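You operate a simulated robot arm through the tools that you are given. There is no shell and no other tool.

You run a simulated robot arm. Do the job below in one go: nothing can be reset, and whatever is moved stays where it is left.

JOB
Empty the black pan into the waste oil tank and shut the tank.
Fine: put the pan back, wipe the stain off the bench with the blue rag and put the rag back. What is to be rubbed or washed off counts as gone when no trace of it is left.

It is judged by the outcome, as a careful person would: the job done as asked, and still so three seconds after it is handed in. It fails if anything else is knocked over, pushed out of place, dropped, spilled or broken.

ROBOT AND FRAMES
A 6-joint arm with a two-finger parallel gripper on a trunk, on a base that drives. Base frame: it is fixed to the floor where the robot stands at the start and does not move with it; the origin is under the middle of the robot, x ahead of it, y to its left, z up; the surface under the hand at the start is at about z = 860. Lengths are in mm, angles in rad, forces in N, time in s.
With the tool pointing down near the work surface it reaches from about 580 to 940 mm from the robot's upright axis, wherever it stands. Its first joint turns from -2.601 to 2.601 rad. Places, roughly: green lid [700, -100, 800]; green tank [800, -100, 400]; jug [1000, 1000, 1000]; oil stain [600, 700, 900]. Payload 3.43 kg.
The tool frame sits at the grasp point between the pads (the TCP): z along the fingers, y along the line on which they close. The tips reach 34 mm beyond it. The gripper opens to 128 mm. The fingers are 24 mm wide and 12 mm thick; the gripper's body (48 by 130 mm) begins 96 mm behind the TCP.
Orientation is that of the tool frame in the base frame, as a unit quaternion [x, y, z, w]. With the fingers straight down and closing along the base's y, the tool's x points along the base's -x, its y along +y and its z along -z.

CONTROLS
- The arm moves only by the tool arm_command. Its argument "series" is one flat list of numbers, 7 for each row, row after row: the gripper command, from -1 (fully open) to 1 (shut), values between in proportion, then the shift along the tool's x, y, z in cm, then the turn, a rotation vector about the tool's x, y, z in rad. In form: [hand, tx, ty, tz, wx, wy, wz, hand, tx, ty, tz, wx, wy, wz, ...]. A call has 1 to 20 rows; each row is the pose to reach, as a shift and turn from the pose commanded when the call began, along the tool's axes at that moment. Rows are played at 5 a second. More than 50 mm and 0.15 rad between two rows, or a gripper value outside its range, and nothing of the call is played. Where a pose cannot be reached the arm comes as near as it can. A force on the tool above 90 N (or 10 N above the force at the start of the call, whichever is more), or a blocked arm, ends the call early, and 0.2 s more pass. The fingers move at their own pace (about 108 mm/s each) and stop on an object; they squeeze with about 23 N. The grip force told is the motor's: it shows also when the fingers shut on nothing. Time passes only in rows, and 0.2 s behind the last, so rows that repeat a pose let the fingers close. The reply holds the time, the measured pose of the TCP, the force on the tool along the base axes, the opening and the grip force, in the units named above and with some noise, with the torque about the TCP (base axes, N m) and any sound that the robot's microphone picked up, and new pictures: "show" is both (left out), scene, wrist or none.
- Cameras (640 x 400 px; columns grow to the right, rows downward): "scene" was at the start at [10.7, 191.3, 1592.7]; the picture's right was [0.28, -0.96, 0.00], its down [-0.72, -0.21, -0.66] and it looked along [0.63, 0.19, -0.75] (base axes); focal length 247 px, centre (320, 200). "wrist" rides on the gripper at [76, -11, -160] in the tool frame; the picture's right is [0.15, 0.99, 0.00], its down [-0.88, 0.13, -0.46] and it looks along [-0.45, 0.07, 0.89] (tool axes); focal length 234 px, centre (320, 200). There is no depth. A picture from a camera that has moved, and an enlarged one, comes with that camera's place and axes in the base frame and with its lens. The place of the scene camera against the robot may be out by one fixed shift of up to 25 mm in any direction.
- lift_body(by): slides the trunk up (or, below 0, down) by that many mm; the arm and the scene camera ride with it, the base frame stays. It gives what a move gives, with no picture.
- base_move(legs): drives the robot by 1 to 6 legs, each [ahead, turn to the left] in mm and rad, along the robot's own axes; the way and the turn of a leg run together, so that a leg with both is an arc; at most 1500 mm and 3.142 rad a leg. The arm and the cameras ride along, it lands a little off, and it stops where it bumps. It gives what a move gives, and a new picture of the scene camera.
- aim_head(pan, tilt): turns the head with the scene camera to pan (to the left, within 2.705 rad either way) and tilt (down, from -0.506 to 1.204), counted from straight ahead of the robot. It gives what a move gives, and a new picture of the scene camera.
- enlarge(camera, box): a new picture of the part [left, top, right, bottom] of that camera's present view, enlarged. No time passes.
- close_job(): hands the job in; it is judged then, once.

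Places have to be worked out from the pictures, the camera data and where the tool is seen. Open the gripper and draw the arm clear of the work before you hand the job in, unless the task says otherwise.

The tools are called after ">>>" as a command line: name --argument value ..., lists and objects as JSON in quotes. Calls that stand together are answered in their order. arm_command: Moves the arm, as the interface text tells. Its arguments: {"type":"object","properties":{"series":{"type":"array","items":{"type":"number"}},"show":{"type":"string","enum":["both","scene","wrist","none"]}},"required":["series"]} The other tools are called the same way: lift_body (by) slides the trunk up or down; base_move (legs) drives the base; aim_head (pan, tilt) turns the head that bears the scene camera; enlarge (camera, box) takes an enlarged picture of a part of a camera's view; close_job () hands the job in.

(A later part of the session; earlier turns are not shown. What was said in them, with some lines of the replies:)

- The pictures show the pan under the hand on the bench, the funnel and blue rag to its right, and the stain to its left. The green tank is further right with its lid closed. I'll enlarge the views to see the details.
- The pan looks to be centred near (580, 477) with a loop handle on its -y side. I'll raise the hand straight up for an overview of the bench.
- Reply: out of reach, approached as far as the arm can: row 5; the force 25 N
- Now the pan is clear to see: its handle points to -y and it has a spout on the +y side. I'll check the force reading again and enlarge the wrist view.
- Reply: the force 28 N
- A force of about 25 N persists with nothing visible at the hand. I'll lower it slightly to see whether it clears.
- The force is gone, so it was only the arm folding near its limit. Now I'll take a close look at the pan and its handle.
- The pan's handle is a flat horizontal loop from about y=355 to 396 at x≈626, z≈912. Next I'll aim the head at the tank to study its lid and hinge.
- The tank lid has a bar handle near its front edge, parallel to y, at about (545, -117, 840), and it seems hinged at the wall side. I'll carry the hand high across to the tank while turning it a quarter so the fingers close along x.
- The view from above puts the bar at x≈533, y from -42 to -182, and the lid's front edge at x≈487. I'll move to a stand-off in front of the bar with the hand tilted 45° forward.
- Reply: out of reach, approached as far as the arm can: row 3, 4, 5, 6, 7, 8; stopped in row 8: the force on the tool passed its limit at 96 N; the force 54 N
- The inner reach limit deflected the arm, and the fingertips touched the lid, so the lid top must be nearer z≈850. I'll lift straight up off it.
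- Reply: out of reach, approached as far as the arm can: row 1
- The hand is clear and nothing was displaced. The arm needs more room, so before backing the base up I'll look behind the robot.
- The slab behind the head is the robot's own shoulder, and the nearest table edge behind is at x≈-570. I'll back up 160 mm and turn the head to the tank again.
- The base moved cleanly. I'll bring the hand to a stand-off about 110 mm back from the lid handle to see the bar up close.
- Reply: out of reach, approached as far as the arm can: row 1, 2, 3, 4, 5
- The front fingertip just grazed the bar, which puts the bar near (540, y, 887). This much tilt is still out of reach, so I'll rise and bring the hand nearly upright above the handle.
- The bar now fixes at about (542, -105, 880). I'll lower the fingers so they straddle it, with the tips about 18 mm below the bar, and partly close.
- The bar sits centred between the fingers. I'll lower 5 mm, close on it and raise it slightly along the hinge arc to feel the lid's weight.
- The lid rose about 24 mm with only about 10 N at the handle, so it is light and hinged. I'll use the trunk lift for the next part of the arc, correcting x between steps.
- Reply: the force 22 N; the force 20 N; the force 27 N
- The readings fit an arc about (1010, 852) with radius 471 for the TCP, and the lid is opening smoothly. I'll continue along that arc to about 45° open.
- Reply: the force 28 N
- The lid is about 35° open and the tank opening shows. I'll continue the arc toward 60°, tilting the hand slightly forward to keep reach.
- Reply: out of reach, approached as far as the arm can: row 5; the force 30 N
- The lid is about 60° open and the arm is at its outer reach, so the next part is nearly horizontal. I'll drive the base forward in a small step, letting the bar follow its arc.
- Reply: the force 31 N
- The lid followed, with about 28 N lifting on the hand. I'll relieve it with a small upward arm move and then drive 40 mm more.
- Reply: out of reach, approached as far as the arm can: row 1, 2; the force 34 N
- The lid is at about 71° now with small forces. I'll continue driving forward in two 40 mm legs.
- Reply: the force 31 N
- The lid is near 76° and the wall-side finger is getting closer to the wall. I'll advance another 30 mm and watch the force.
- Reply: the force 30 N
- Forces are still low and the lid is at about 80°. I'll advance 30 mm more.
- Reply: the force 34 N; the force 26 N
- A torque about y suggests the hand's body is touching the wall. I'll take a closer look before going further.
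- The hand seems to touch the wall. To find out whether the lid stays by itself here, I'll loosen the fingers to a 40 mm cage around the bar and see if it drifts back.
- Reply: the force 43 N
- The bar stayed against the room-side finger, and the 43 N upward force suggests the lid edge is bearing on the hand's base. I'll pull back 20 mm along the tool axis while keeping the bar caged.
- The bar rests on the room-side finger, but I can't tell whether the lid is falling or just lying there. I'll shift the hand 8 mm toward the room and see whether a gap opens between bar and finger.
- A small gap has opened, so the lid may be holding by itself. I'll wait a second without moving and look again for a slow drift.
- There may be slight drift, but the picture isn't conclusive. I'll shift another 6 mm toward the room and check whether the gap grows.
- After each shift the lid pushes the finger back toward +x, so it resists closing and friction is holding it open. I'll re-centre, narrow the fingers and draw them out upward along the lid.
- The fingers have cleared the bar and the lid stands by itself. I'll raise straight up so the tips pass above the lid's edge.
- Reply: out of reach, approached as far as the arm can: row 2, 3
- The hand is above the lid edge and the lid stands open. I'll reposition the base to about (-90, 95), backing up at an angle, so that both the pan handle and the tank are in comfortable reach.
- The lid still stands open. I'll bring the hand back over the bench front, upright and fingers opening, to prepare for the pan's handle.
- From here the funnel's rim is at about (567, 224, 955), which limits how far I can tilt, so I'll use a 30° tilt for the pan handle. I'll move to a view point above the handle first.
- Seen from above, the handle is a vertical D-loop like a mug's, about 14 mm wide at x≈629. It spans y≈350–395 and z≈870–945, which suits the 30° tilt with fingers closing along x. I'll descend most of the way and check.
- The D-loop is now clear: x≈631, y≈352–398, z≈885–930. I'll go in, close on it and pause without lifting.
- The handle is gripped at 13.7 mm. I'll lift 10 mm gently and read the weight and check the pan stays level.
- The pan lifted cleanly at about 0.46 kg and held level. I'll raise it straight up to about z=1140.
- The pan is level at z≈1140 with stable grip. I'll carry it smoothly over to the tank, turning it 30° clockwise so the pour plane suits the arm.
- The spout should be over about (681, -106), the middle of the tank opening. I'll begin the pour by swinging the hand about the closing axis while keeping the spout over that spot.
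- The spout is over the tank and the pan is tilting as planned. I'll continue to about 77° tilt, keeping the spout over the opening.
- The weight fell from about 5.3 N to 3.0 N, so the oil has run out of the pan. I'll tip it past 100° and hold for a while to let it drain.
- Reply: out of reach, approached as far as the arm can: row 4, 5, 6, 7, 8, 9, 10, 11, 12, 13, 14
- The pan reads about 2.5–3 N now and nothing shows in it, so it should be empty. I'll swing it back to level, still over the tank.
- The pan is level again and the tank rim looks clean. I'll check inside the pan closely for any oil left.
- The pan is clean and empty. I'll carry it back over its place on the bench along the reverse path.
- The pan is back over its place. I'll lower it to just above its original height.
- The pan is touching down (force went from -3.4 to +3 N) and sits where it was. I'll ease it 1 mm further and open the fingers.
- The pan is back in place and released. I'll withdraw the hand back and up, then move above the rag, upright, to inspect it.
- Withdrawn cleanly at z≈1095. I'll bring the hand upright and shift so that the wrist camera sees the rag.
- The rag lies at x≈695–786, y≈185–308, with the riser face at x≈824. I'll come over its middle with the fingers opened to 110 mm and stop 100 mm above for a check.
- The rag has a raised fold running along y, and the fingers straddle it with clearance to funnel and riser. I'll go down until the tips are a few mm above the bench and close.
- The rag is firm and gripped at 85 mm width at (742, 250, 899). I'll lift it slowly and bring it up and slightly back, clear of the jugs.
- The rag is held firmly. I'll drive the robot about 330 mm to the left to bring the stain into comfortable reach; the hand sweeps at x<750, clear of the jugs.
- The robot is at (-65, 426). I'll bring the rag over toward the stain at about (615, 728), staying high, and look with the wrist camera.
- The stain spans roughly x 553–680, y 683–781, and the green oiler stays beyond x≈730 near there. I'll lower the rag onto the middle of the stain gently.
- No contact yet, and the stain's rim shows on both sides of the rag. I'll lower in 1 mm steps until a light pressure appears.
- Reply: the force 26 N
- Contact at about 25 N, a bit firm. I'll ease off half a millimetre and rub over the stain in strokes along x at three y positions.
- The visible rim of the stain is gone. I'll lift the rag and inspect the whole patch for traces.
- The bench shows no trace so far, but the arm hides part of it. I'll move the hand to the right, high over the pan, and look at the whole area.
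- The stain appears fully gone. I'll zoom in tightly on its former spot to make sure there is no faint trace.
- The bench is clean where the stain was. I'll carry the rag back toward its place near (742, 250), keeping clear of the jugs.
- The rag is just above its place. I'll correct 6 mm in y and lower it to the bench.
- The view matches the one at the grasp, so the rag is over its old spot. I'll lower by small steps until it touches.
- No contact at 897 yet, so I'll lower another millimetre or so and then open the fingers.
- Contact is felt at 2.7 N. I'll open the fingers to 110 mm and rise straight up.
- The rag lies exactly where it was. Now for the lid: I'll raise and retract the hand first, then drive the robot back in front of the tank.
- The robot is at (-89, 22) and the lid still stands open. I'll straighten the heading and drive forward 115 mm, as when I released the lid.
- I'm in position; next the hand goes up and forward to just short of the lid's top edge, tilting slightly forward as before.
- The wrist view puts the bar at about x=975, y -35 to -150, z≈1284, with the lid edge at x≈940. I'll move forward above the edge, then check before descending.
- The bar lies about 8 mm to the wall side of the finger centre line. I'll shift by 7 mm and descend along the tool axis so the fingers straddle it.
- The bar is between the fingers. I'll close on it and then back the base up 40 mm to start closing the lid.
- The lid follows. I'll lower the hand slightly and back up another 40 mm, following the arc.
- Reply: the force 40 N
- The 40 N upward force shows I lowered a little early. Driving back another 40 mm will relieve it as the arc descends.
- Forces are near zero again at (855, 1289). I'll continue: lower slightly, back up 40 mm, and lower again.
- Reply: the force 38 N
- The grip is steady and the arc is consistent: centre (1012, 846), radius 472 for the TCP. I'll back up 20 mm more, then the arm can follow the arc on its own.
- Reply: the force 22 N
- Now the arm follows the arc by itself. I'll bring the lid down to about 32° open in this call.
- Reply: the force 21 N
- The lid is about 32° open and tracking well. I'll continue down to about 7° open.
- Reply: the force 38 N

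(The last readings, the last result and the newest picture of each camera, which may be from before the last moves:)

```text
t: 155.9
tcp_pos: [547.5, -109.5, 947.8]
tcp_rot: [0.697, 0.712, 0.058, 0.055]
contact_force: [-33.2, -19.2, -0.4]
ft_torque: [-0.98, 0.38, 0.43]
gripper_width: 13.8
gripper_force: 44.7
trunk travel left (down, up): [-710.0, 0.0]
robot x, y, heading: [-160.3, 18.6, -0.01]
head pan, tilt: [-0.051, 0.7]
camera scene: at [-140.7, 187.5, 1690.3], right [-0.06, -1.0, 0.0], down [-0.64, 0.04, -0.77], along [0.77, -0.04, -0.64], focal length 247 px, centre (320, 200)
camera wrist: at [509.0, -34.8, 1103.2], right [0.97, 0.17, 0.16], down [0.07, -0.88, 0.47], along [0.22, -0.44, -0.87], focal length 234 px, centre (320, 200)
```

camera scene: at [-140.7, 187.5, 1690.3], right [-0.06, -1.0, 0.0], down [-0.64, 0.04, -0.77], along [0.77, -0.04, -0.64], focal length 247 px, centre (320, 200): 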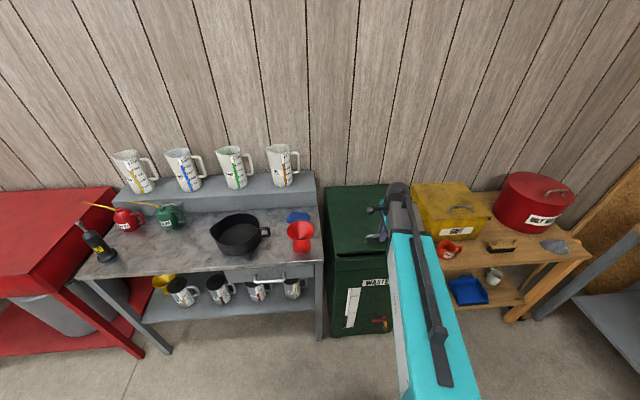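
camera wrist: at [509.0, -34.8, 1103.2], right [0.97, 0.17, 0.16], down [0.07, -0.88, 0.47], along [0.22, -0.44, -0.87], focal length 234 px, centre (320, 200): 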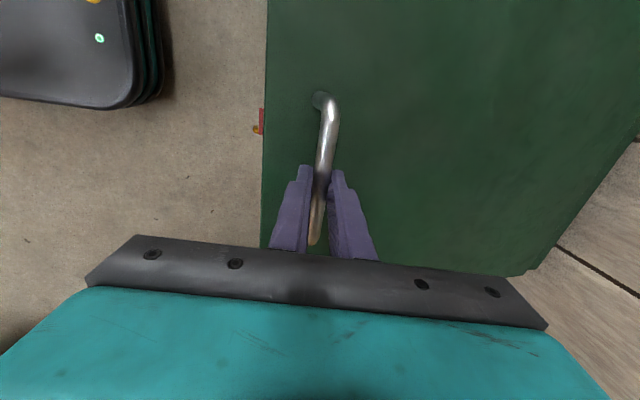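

The lid is about 7° open, with some sideways load on the grip. I'll ease the hand 5 mm toward the room and lower until the lid seats.

>>> arm_command --series '[1, -0.2, -1.0, 1.5, 0, 0, 0, 1, -0.3, -1.6, 3.0, 0, 0, 0, 1, -0.3, -2.0, 4.3, 0, 0, 0, 1, -0.3, -2.15, 4.9, 0, 0, 0, 1, -0.3, -2.15, 4.9, 0, 0, 0]'

```text
t: 157.1
tcp_pos: [539.7, -107.0, 897.5]
tcp_rot: [0.697, 0.711, 0.069, 0.062]
contact_force: [23.4, -8.8, 45.8]
ft_torque: [-0.13, -0.41, 0.47]
gripper_width: 13.5
gripper_force: 45.2
trunk travel left (down, up): [-710.0, 0.0]
robot x, y, heading: [-158.2, 18.9, -0.009]
head pan, tilt: [-0.051, 0.7]
camera scene: at [-139.1, 189.6, 1690.7], right [-0.06, -1.0, 0.0], down [-0.64, 0.04, -0.77], along [0.76, -0.04, -0.64], focal length 247 px, centre (320, 200)
camera wrist: at [499.1, -34.0, 1052.4], right [0.97, 0.17, 0.18], down [0.06, -0.88, 0.47], along [0.24, -0.44, -0.87], focal length 234 px, centre (320, 200)
```

scene: 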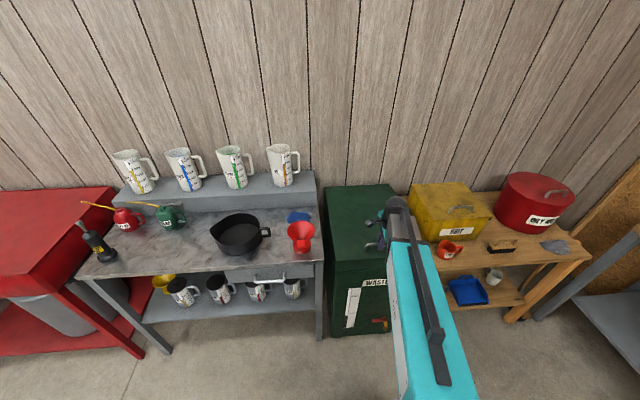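
wrist: 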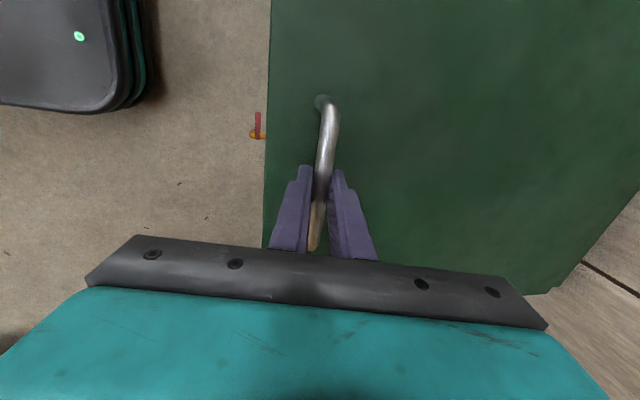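

An upward 46 N shows the lid has met its seat. I'll check the seam for a gap.

>>> enlarge --camera "scene" --box '[310, 175, 440, 345]'

>>> enlarge --camera "wrist" --box '[220, 60, 400, 180]'

```text
2.35 times, centred on (375, 260) of scene
camera zoom: at [-139.1, 189.6, 1690.7], right [-0.06, -1.0, 0.0], down [-0.64, 0.04, -0.77], along [0.76, -0.04, -0.64], focal length 582 px, centre (191, 59)
```

zoom: 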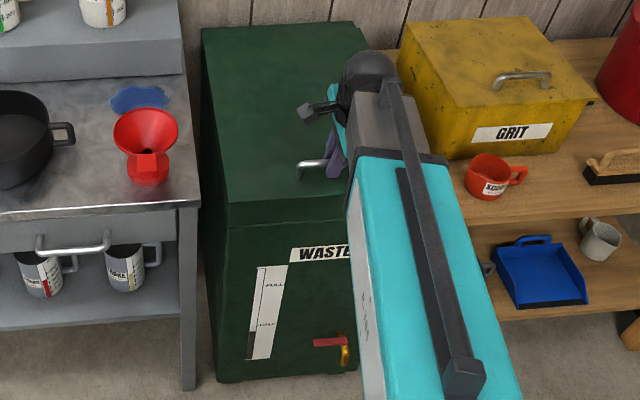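

```text
3.33 times, centred on (310, 120) of wrist
camera zoom: at [499.1, -34.0, 1052.4], right [0.97, 0.17, 0.18], down [0.06, -0.88, 0.47], along [0.24, -0.44, -0.87], focal length 781 px, centre (353, 467)
```

zoom: 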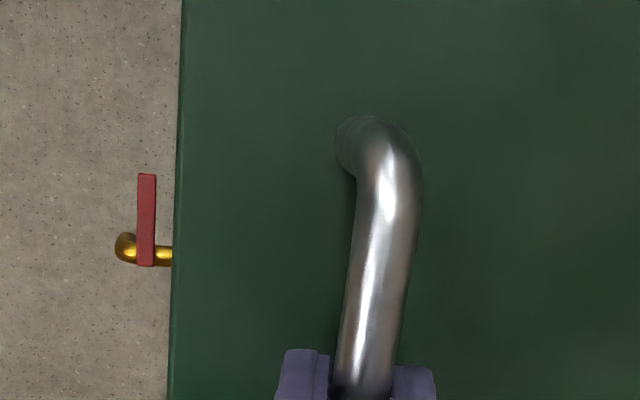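

The lid appears seated with the front edge flush. I'll open the fingers and rise straight up.

>>> arm_command --series '[0.6, 0, 0, 0, 0, 0, 0, 0.2, 0, 0, 0, 0, 0, 0, 0, 0, 0, 0, 0, 0, 0, 0, 0, 0.5, -3, 0, 0, 0, 0, 0, 1.2, -7, 0, 0, 0, 0, 0, 2, -11.5, 0, 0, 0, 0, 0, 2.8, -16, 0, 0, 0, 0, 0, 2.8, -16, 0, 0, 0]'

>>> enlarge --camera "scene" --box '[310, 175, 440, 345]'

```text
t: 158.9
tcp_pos: [537.0, -108.6, 1053.3]
tcp_rot: [0.697, 0.712, 0.064, 0.056]
contact_force: [-0.1, -0.6, -0.4]
ft_torque: [0.0, -0.01, -0.03]
gripper_width: 64.0
gripper_force: 0.1
trunk travel left (down, up): [-710.0, 0.0]
robot x, y, heading: [-157.7, 21.8, -0.008]
head pan, tilt: [-0.051, 0.7]
camera scene: at [-136.4, 189.8, 1690.1], right [-0.06, -1.0, 0.0], down [-0.64, 0.04, -0.76], along [0.76, -0.04, -0.64], focal length 247 px, centre (320, 200)
camera wrist: at [497.6, -35.2, 1210.0], right [0.97, 0.17, 0.17], down [0.07, -0.88, 0.46], along [0.23, -0.44, -0.87], focal length 234 px, centre (320, 200)
```

scene: 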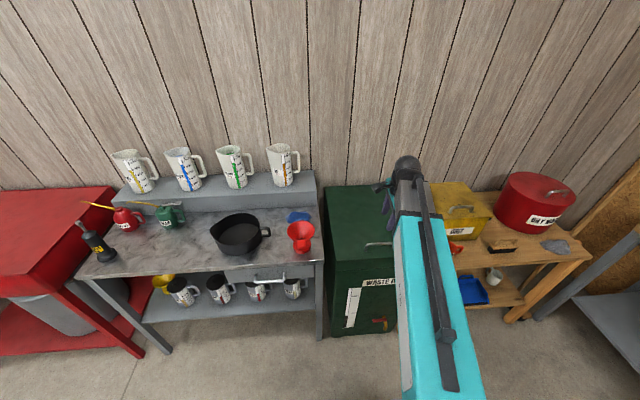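
wrist: 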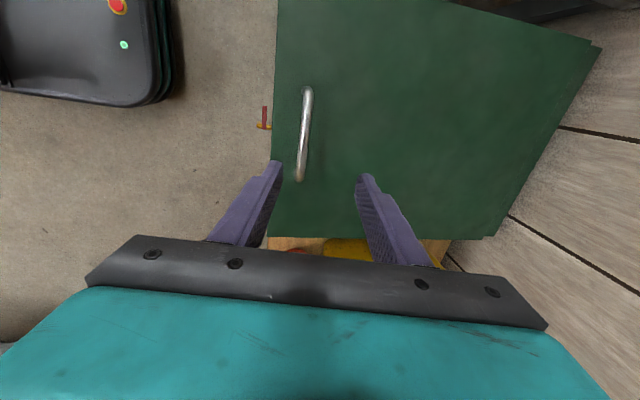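

```text
2.35 times, centred on (375, 260) of scene
camera zoom: at [-136.4, 189.8, 1690.1], right [-0.06, -1.0, 0.0], down [-0.64, 0.04, -0.76], along [0.76, -0.04, -0.64], focal length 582 px, centre (191, 59)
```

zoom: 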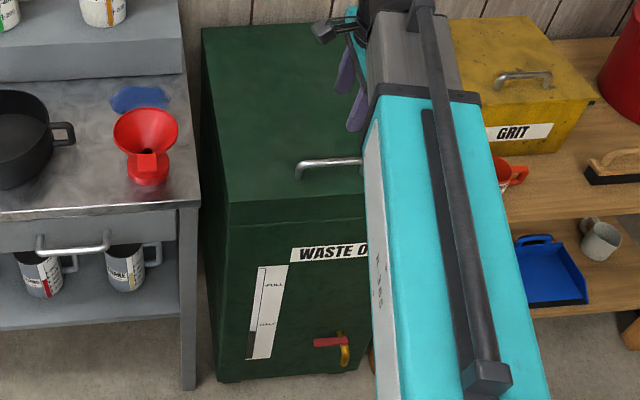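

The lid looks shut. To be sure it isn't held ajar by the hinge friction, I'll press lightly with closed fingertips on the lid's front, beside the handle.

>>> arm_command --series '[0.5, 3.0, 0, 0, 0, 0, 0, 1, 6.5, 0, 0, 0, 0, 0, 1, 10, 0, 0, 0, 0, 0, 1, 12, -0.7, 4.3, 0, 0, 0, 1, 12, -1.4, 8.6, 0, 0, 0, 1, 12, -2.1, 12.8, 0, 0, 0, 1, 12, -2.4, 14.6, 0, 0, 0, 1, 12, -2.5, 15.4, 0, 0, 0, 1, 12, -2.5, 15.4, 0, 0, 0]' --show "wrist"

```text
t: 160.9
tcp_pos: [534.6, 10.9, 897.7]
tcp_rot: [0.697, 0.711, 0.064, 0.057]
contact_force: [0.5, 0.3, 0.3]
ft_torque: [0.02, 0.03, 0.03]
gripper_width: 0.1
gripper_force: 23.3
trunk travel left (down, up): [-710.0, 0.0]
robot x, y, heading: [-161.6, 16.4, -0.005]
head pan, tilt: [-0.051, 0.7]
camera wrist: at [496.4, 83.9, 1054.2], right [0.97, 0.17, 0.17], down [0.07, -0.88, 0.46], along [0.23, -0.44, -0.87], focal length 234 px, centre (320, 200)
```

wrist: 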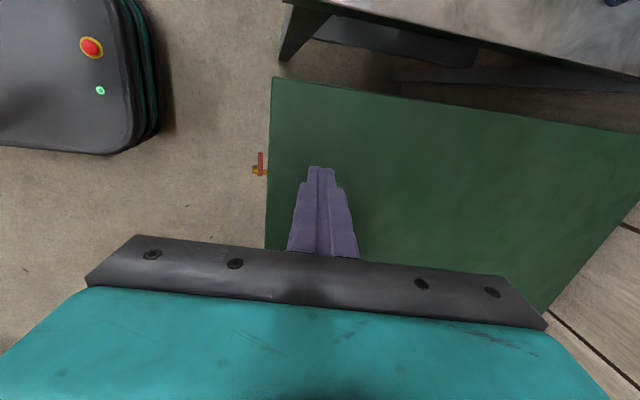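

Nothing touched yet at z≈898. I'll go down in 2–3 mm steps and watch for contact.

>>> arm_command --series '[1, 0, -0.05, 0.3, 0, 0, 0, 1, 0, -0.1, 0.6, 0, 0, 0, 1, 0, -0.15, 0.9, 0, 0, 0, 1, 0, -0.15, 0.9, 0, 0, 0]' --show "none"

>>> arm_command --series '[1, 0, -0.05, 0.3, 0, 0, 0, 1, 0, -0.1, 0.6, 0, 0, 0, 1, 0, -0.1, 0.6, 0, 0, 0]' --show "none"

```text
t: 161.9
tcp_pos: [537.7, 11.2, 889.4]
tcp_rot: [0.697, 0.712, 0.065, 0.057]
contact_force: [0.4, -0.1, -0.1]
ft_torque: [0.01, -0.02, 0.03]
gripper_width: 0.0
gripper_force: 22.5
trunk travel left (down, up): [-710.0, 0.0]
robot x, y, heading: [-160.7, 21.3, -0.01]
head pan, tilt: [-0.051, 0.7]
```

```text
t: 162.7
tcp_pos: [536.4, 11.9, 887.5]
tcp_rot: [0.697, 0.712, 0.065, 0.06]
contact_force: [-0.8, -2.7, 37.4]
ft_torque: [-0.22, 0.21, 0.03]
gripper_width: 0.3
gripper_force: 23.2
trunk travel left (down, up): [-710.0, 0.0]
robot x, y, heading: [-157.3, 16.9, -0.006]
head pan, tilt: [-0.051, 0.7]
```

The lid resists stiffly at 37 N with its top at about z≈853, so it is fully shut. I'll lift off, open the gripper and draw the arm clear.

>>> arm_command --series '[1, 0, 0.5, -3, 0, 0, 0, 0.5, 0, 1.2, -7.5, 0, 0, 0, 0, 0, 2, -12, 0, 0, 0, -0.5, -3, 3, -16, 0, 0, 0, -1, -6, 4, -20, 0, 0, 0, -1, -6, 4, -20, 0, 0, 0]'

>>> enlarge --camera "scene" --box '[70, 130, 330, 300]'

>>> enlarge --camera "scene" --box '[310, 160, 610, 345]'

```text
refused: row 4 steps farther than a row can; nothing moved
```

```text
2.35 times, centred on (200, 215) of scene
camera zoom: at [-140.7, 189.6, 1690.8], right [-0.06, -1.0, 0.0], down [-0.64, 0.04, -0.77], along [0.77, -0.04, -0.64], focal length 582 px, centre (602, 165)
```

zoom: 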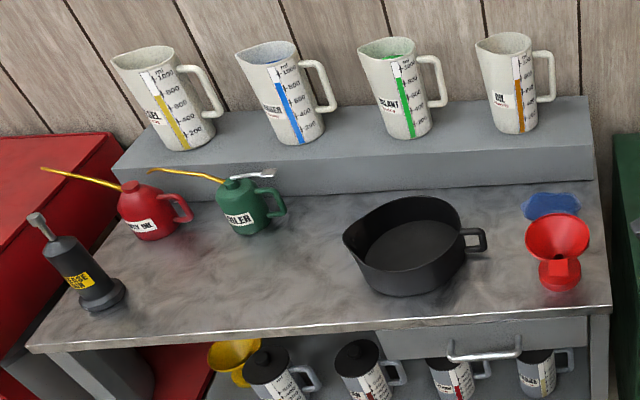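

```text
2.13 times, centred on (460, 252) of scene
camera zoom: at [-140.7, 189.6, 1690.8], right [-0.06, -1.0, 0.0], down [-0.64, 0.04, -0.77], along [0.77, -0.04, -0.64], focal length 528 px, centre (21, 88)
```

zoom: 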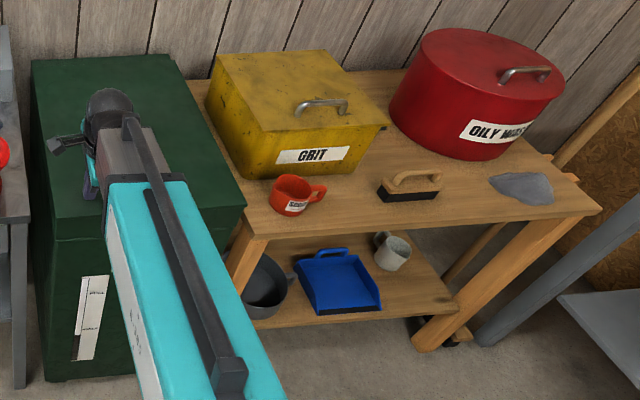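

One row's step was too long, so nothing moved. The bench looks clean with the pan and rag in place; I'll repeat the withdrawal with smaller steps.

>>> arm_command --series '[1, 0, 0.5, -3, 0, 0, 0, 0.5, 0, 1.2, -7, 0, 0, 0, 0, 0, 1.9, -11, 0, 0, 0, -0.5, -1.5, 2.5, -14.5, 0, 0, 0, -1, -3, 3.1, -18, 0, 0, 0, -1, -3, 3.1, -18, 0, 0, 0]'

>>> base_move --legs '[[-40, 0]]'

```text
t: 164.1
tcp_pos: [536.7, -20.9, 1064.4]
tcp_rot: [0.697, 0.712, 0.064, 0.056]
contact_force: [-0.5, -0.4, 1.4]
ft_torque: [0.02, -0.01, 0.0]
gripper_width: 128.1
gripper_force: 0.1
trunk travel left (down, up): [-710.0, 0.0]
robot x, y, heading: [-160.1, 19.5, -0.013]
head pan, tilt: [-0.051, 0.7]
camera scene: at [-136.3, 189.9, 1690.1], right [-0.06, -1.0, 0.0], down [-0.64, 0.04, -0.76], along [0.76, -0.04, -0.64], focal length 247 px, centre (320, 200)
camera wrist: at [497.6, 52.2, 1220.6], right [0.97, 0.17, 0.17], down [0.07, -0.88, 0.46], along [0.23, -0.44, -0.87], focal length 234 px, centre (320, 200)
```

scene: 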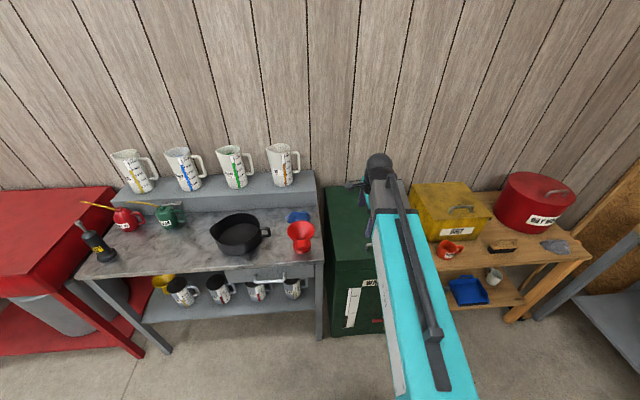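
wrist: 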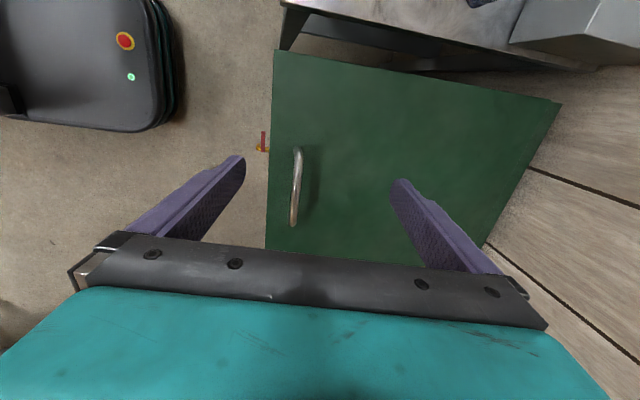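

```text
t: 165.0
tcp_pos: [494.1, -21.6, 1065.1]
tcp_rot: [0.697, 0.711, 0.064, 0.058]
contact_force: [0.1, -0.3, -0.2]
ft_torque: [-0.01, 0.0, -0.02]
gripper_width: 127.9
gripper_force: 0.1
trunk travel left (down, up): [-710.0, 0.0]
robot x, y, heading: [-202.8, 22.3, -0.006]
head pan, tilt: [-0.051, 0.7]
camera scene: at [-179.5, 190.2, 1690.2], right [-0.06, -1.0, 0.0], down [-0.64, 0.04, -0.77], along [0.76, -0.05, -0.64], focal length 247 px, centre (320, 200)
```

scene: 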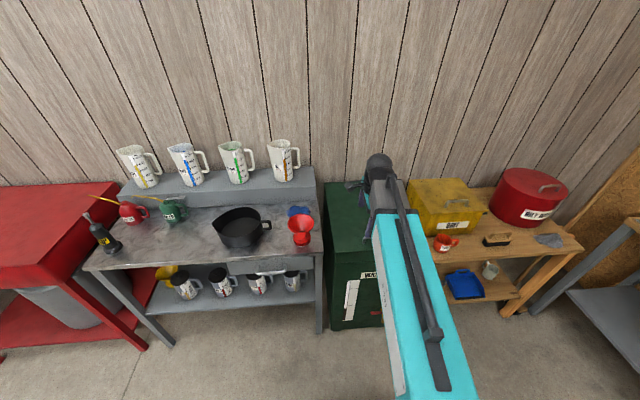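

The oil is in the tank and the tank is shut. The pan and the rag are back in their places, the stain is wiped off, the gripper is open and the arm is clear. I'm handing the job in.

>>> close_job

```text
The job is handed in.
```

I handed the job in with everything you asked for done.

- **Oil and tank:** I emptied the pan into the waste oil tank; the inside looked clean and there was no oil on the tank rim. The lid is shut. When I pressed on its front edge it didn't give, so it is seated rather than held ajar by the stiff hinge.
- **Pan:** It is back in its place on the bench, within a couple of millimetres of where it stood.
- **Stain:** I rubbed it with the blue rag until no trace showed in a close-up of the spot.
- **Rag:** It is back in its original spot and position.

While setting up to open the lid, the fingertips pushed against it once, and the arm stopped at its force limit of about 90 N. While opening the lid, the hand touched the wall behind the tank. I saw nothing moved or damaged either time.

At hand-in the gripper was open and the arm clear of the work. In the last pictures nothing else had been knocked over or moved.
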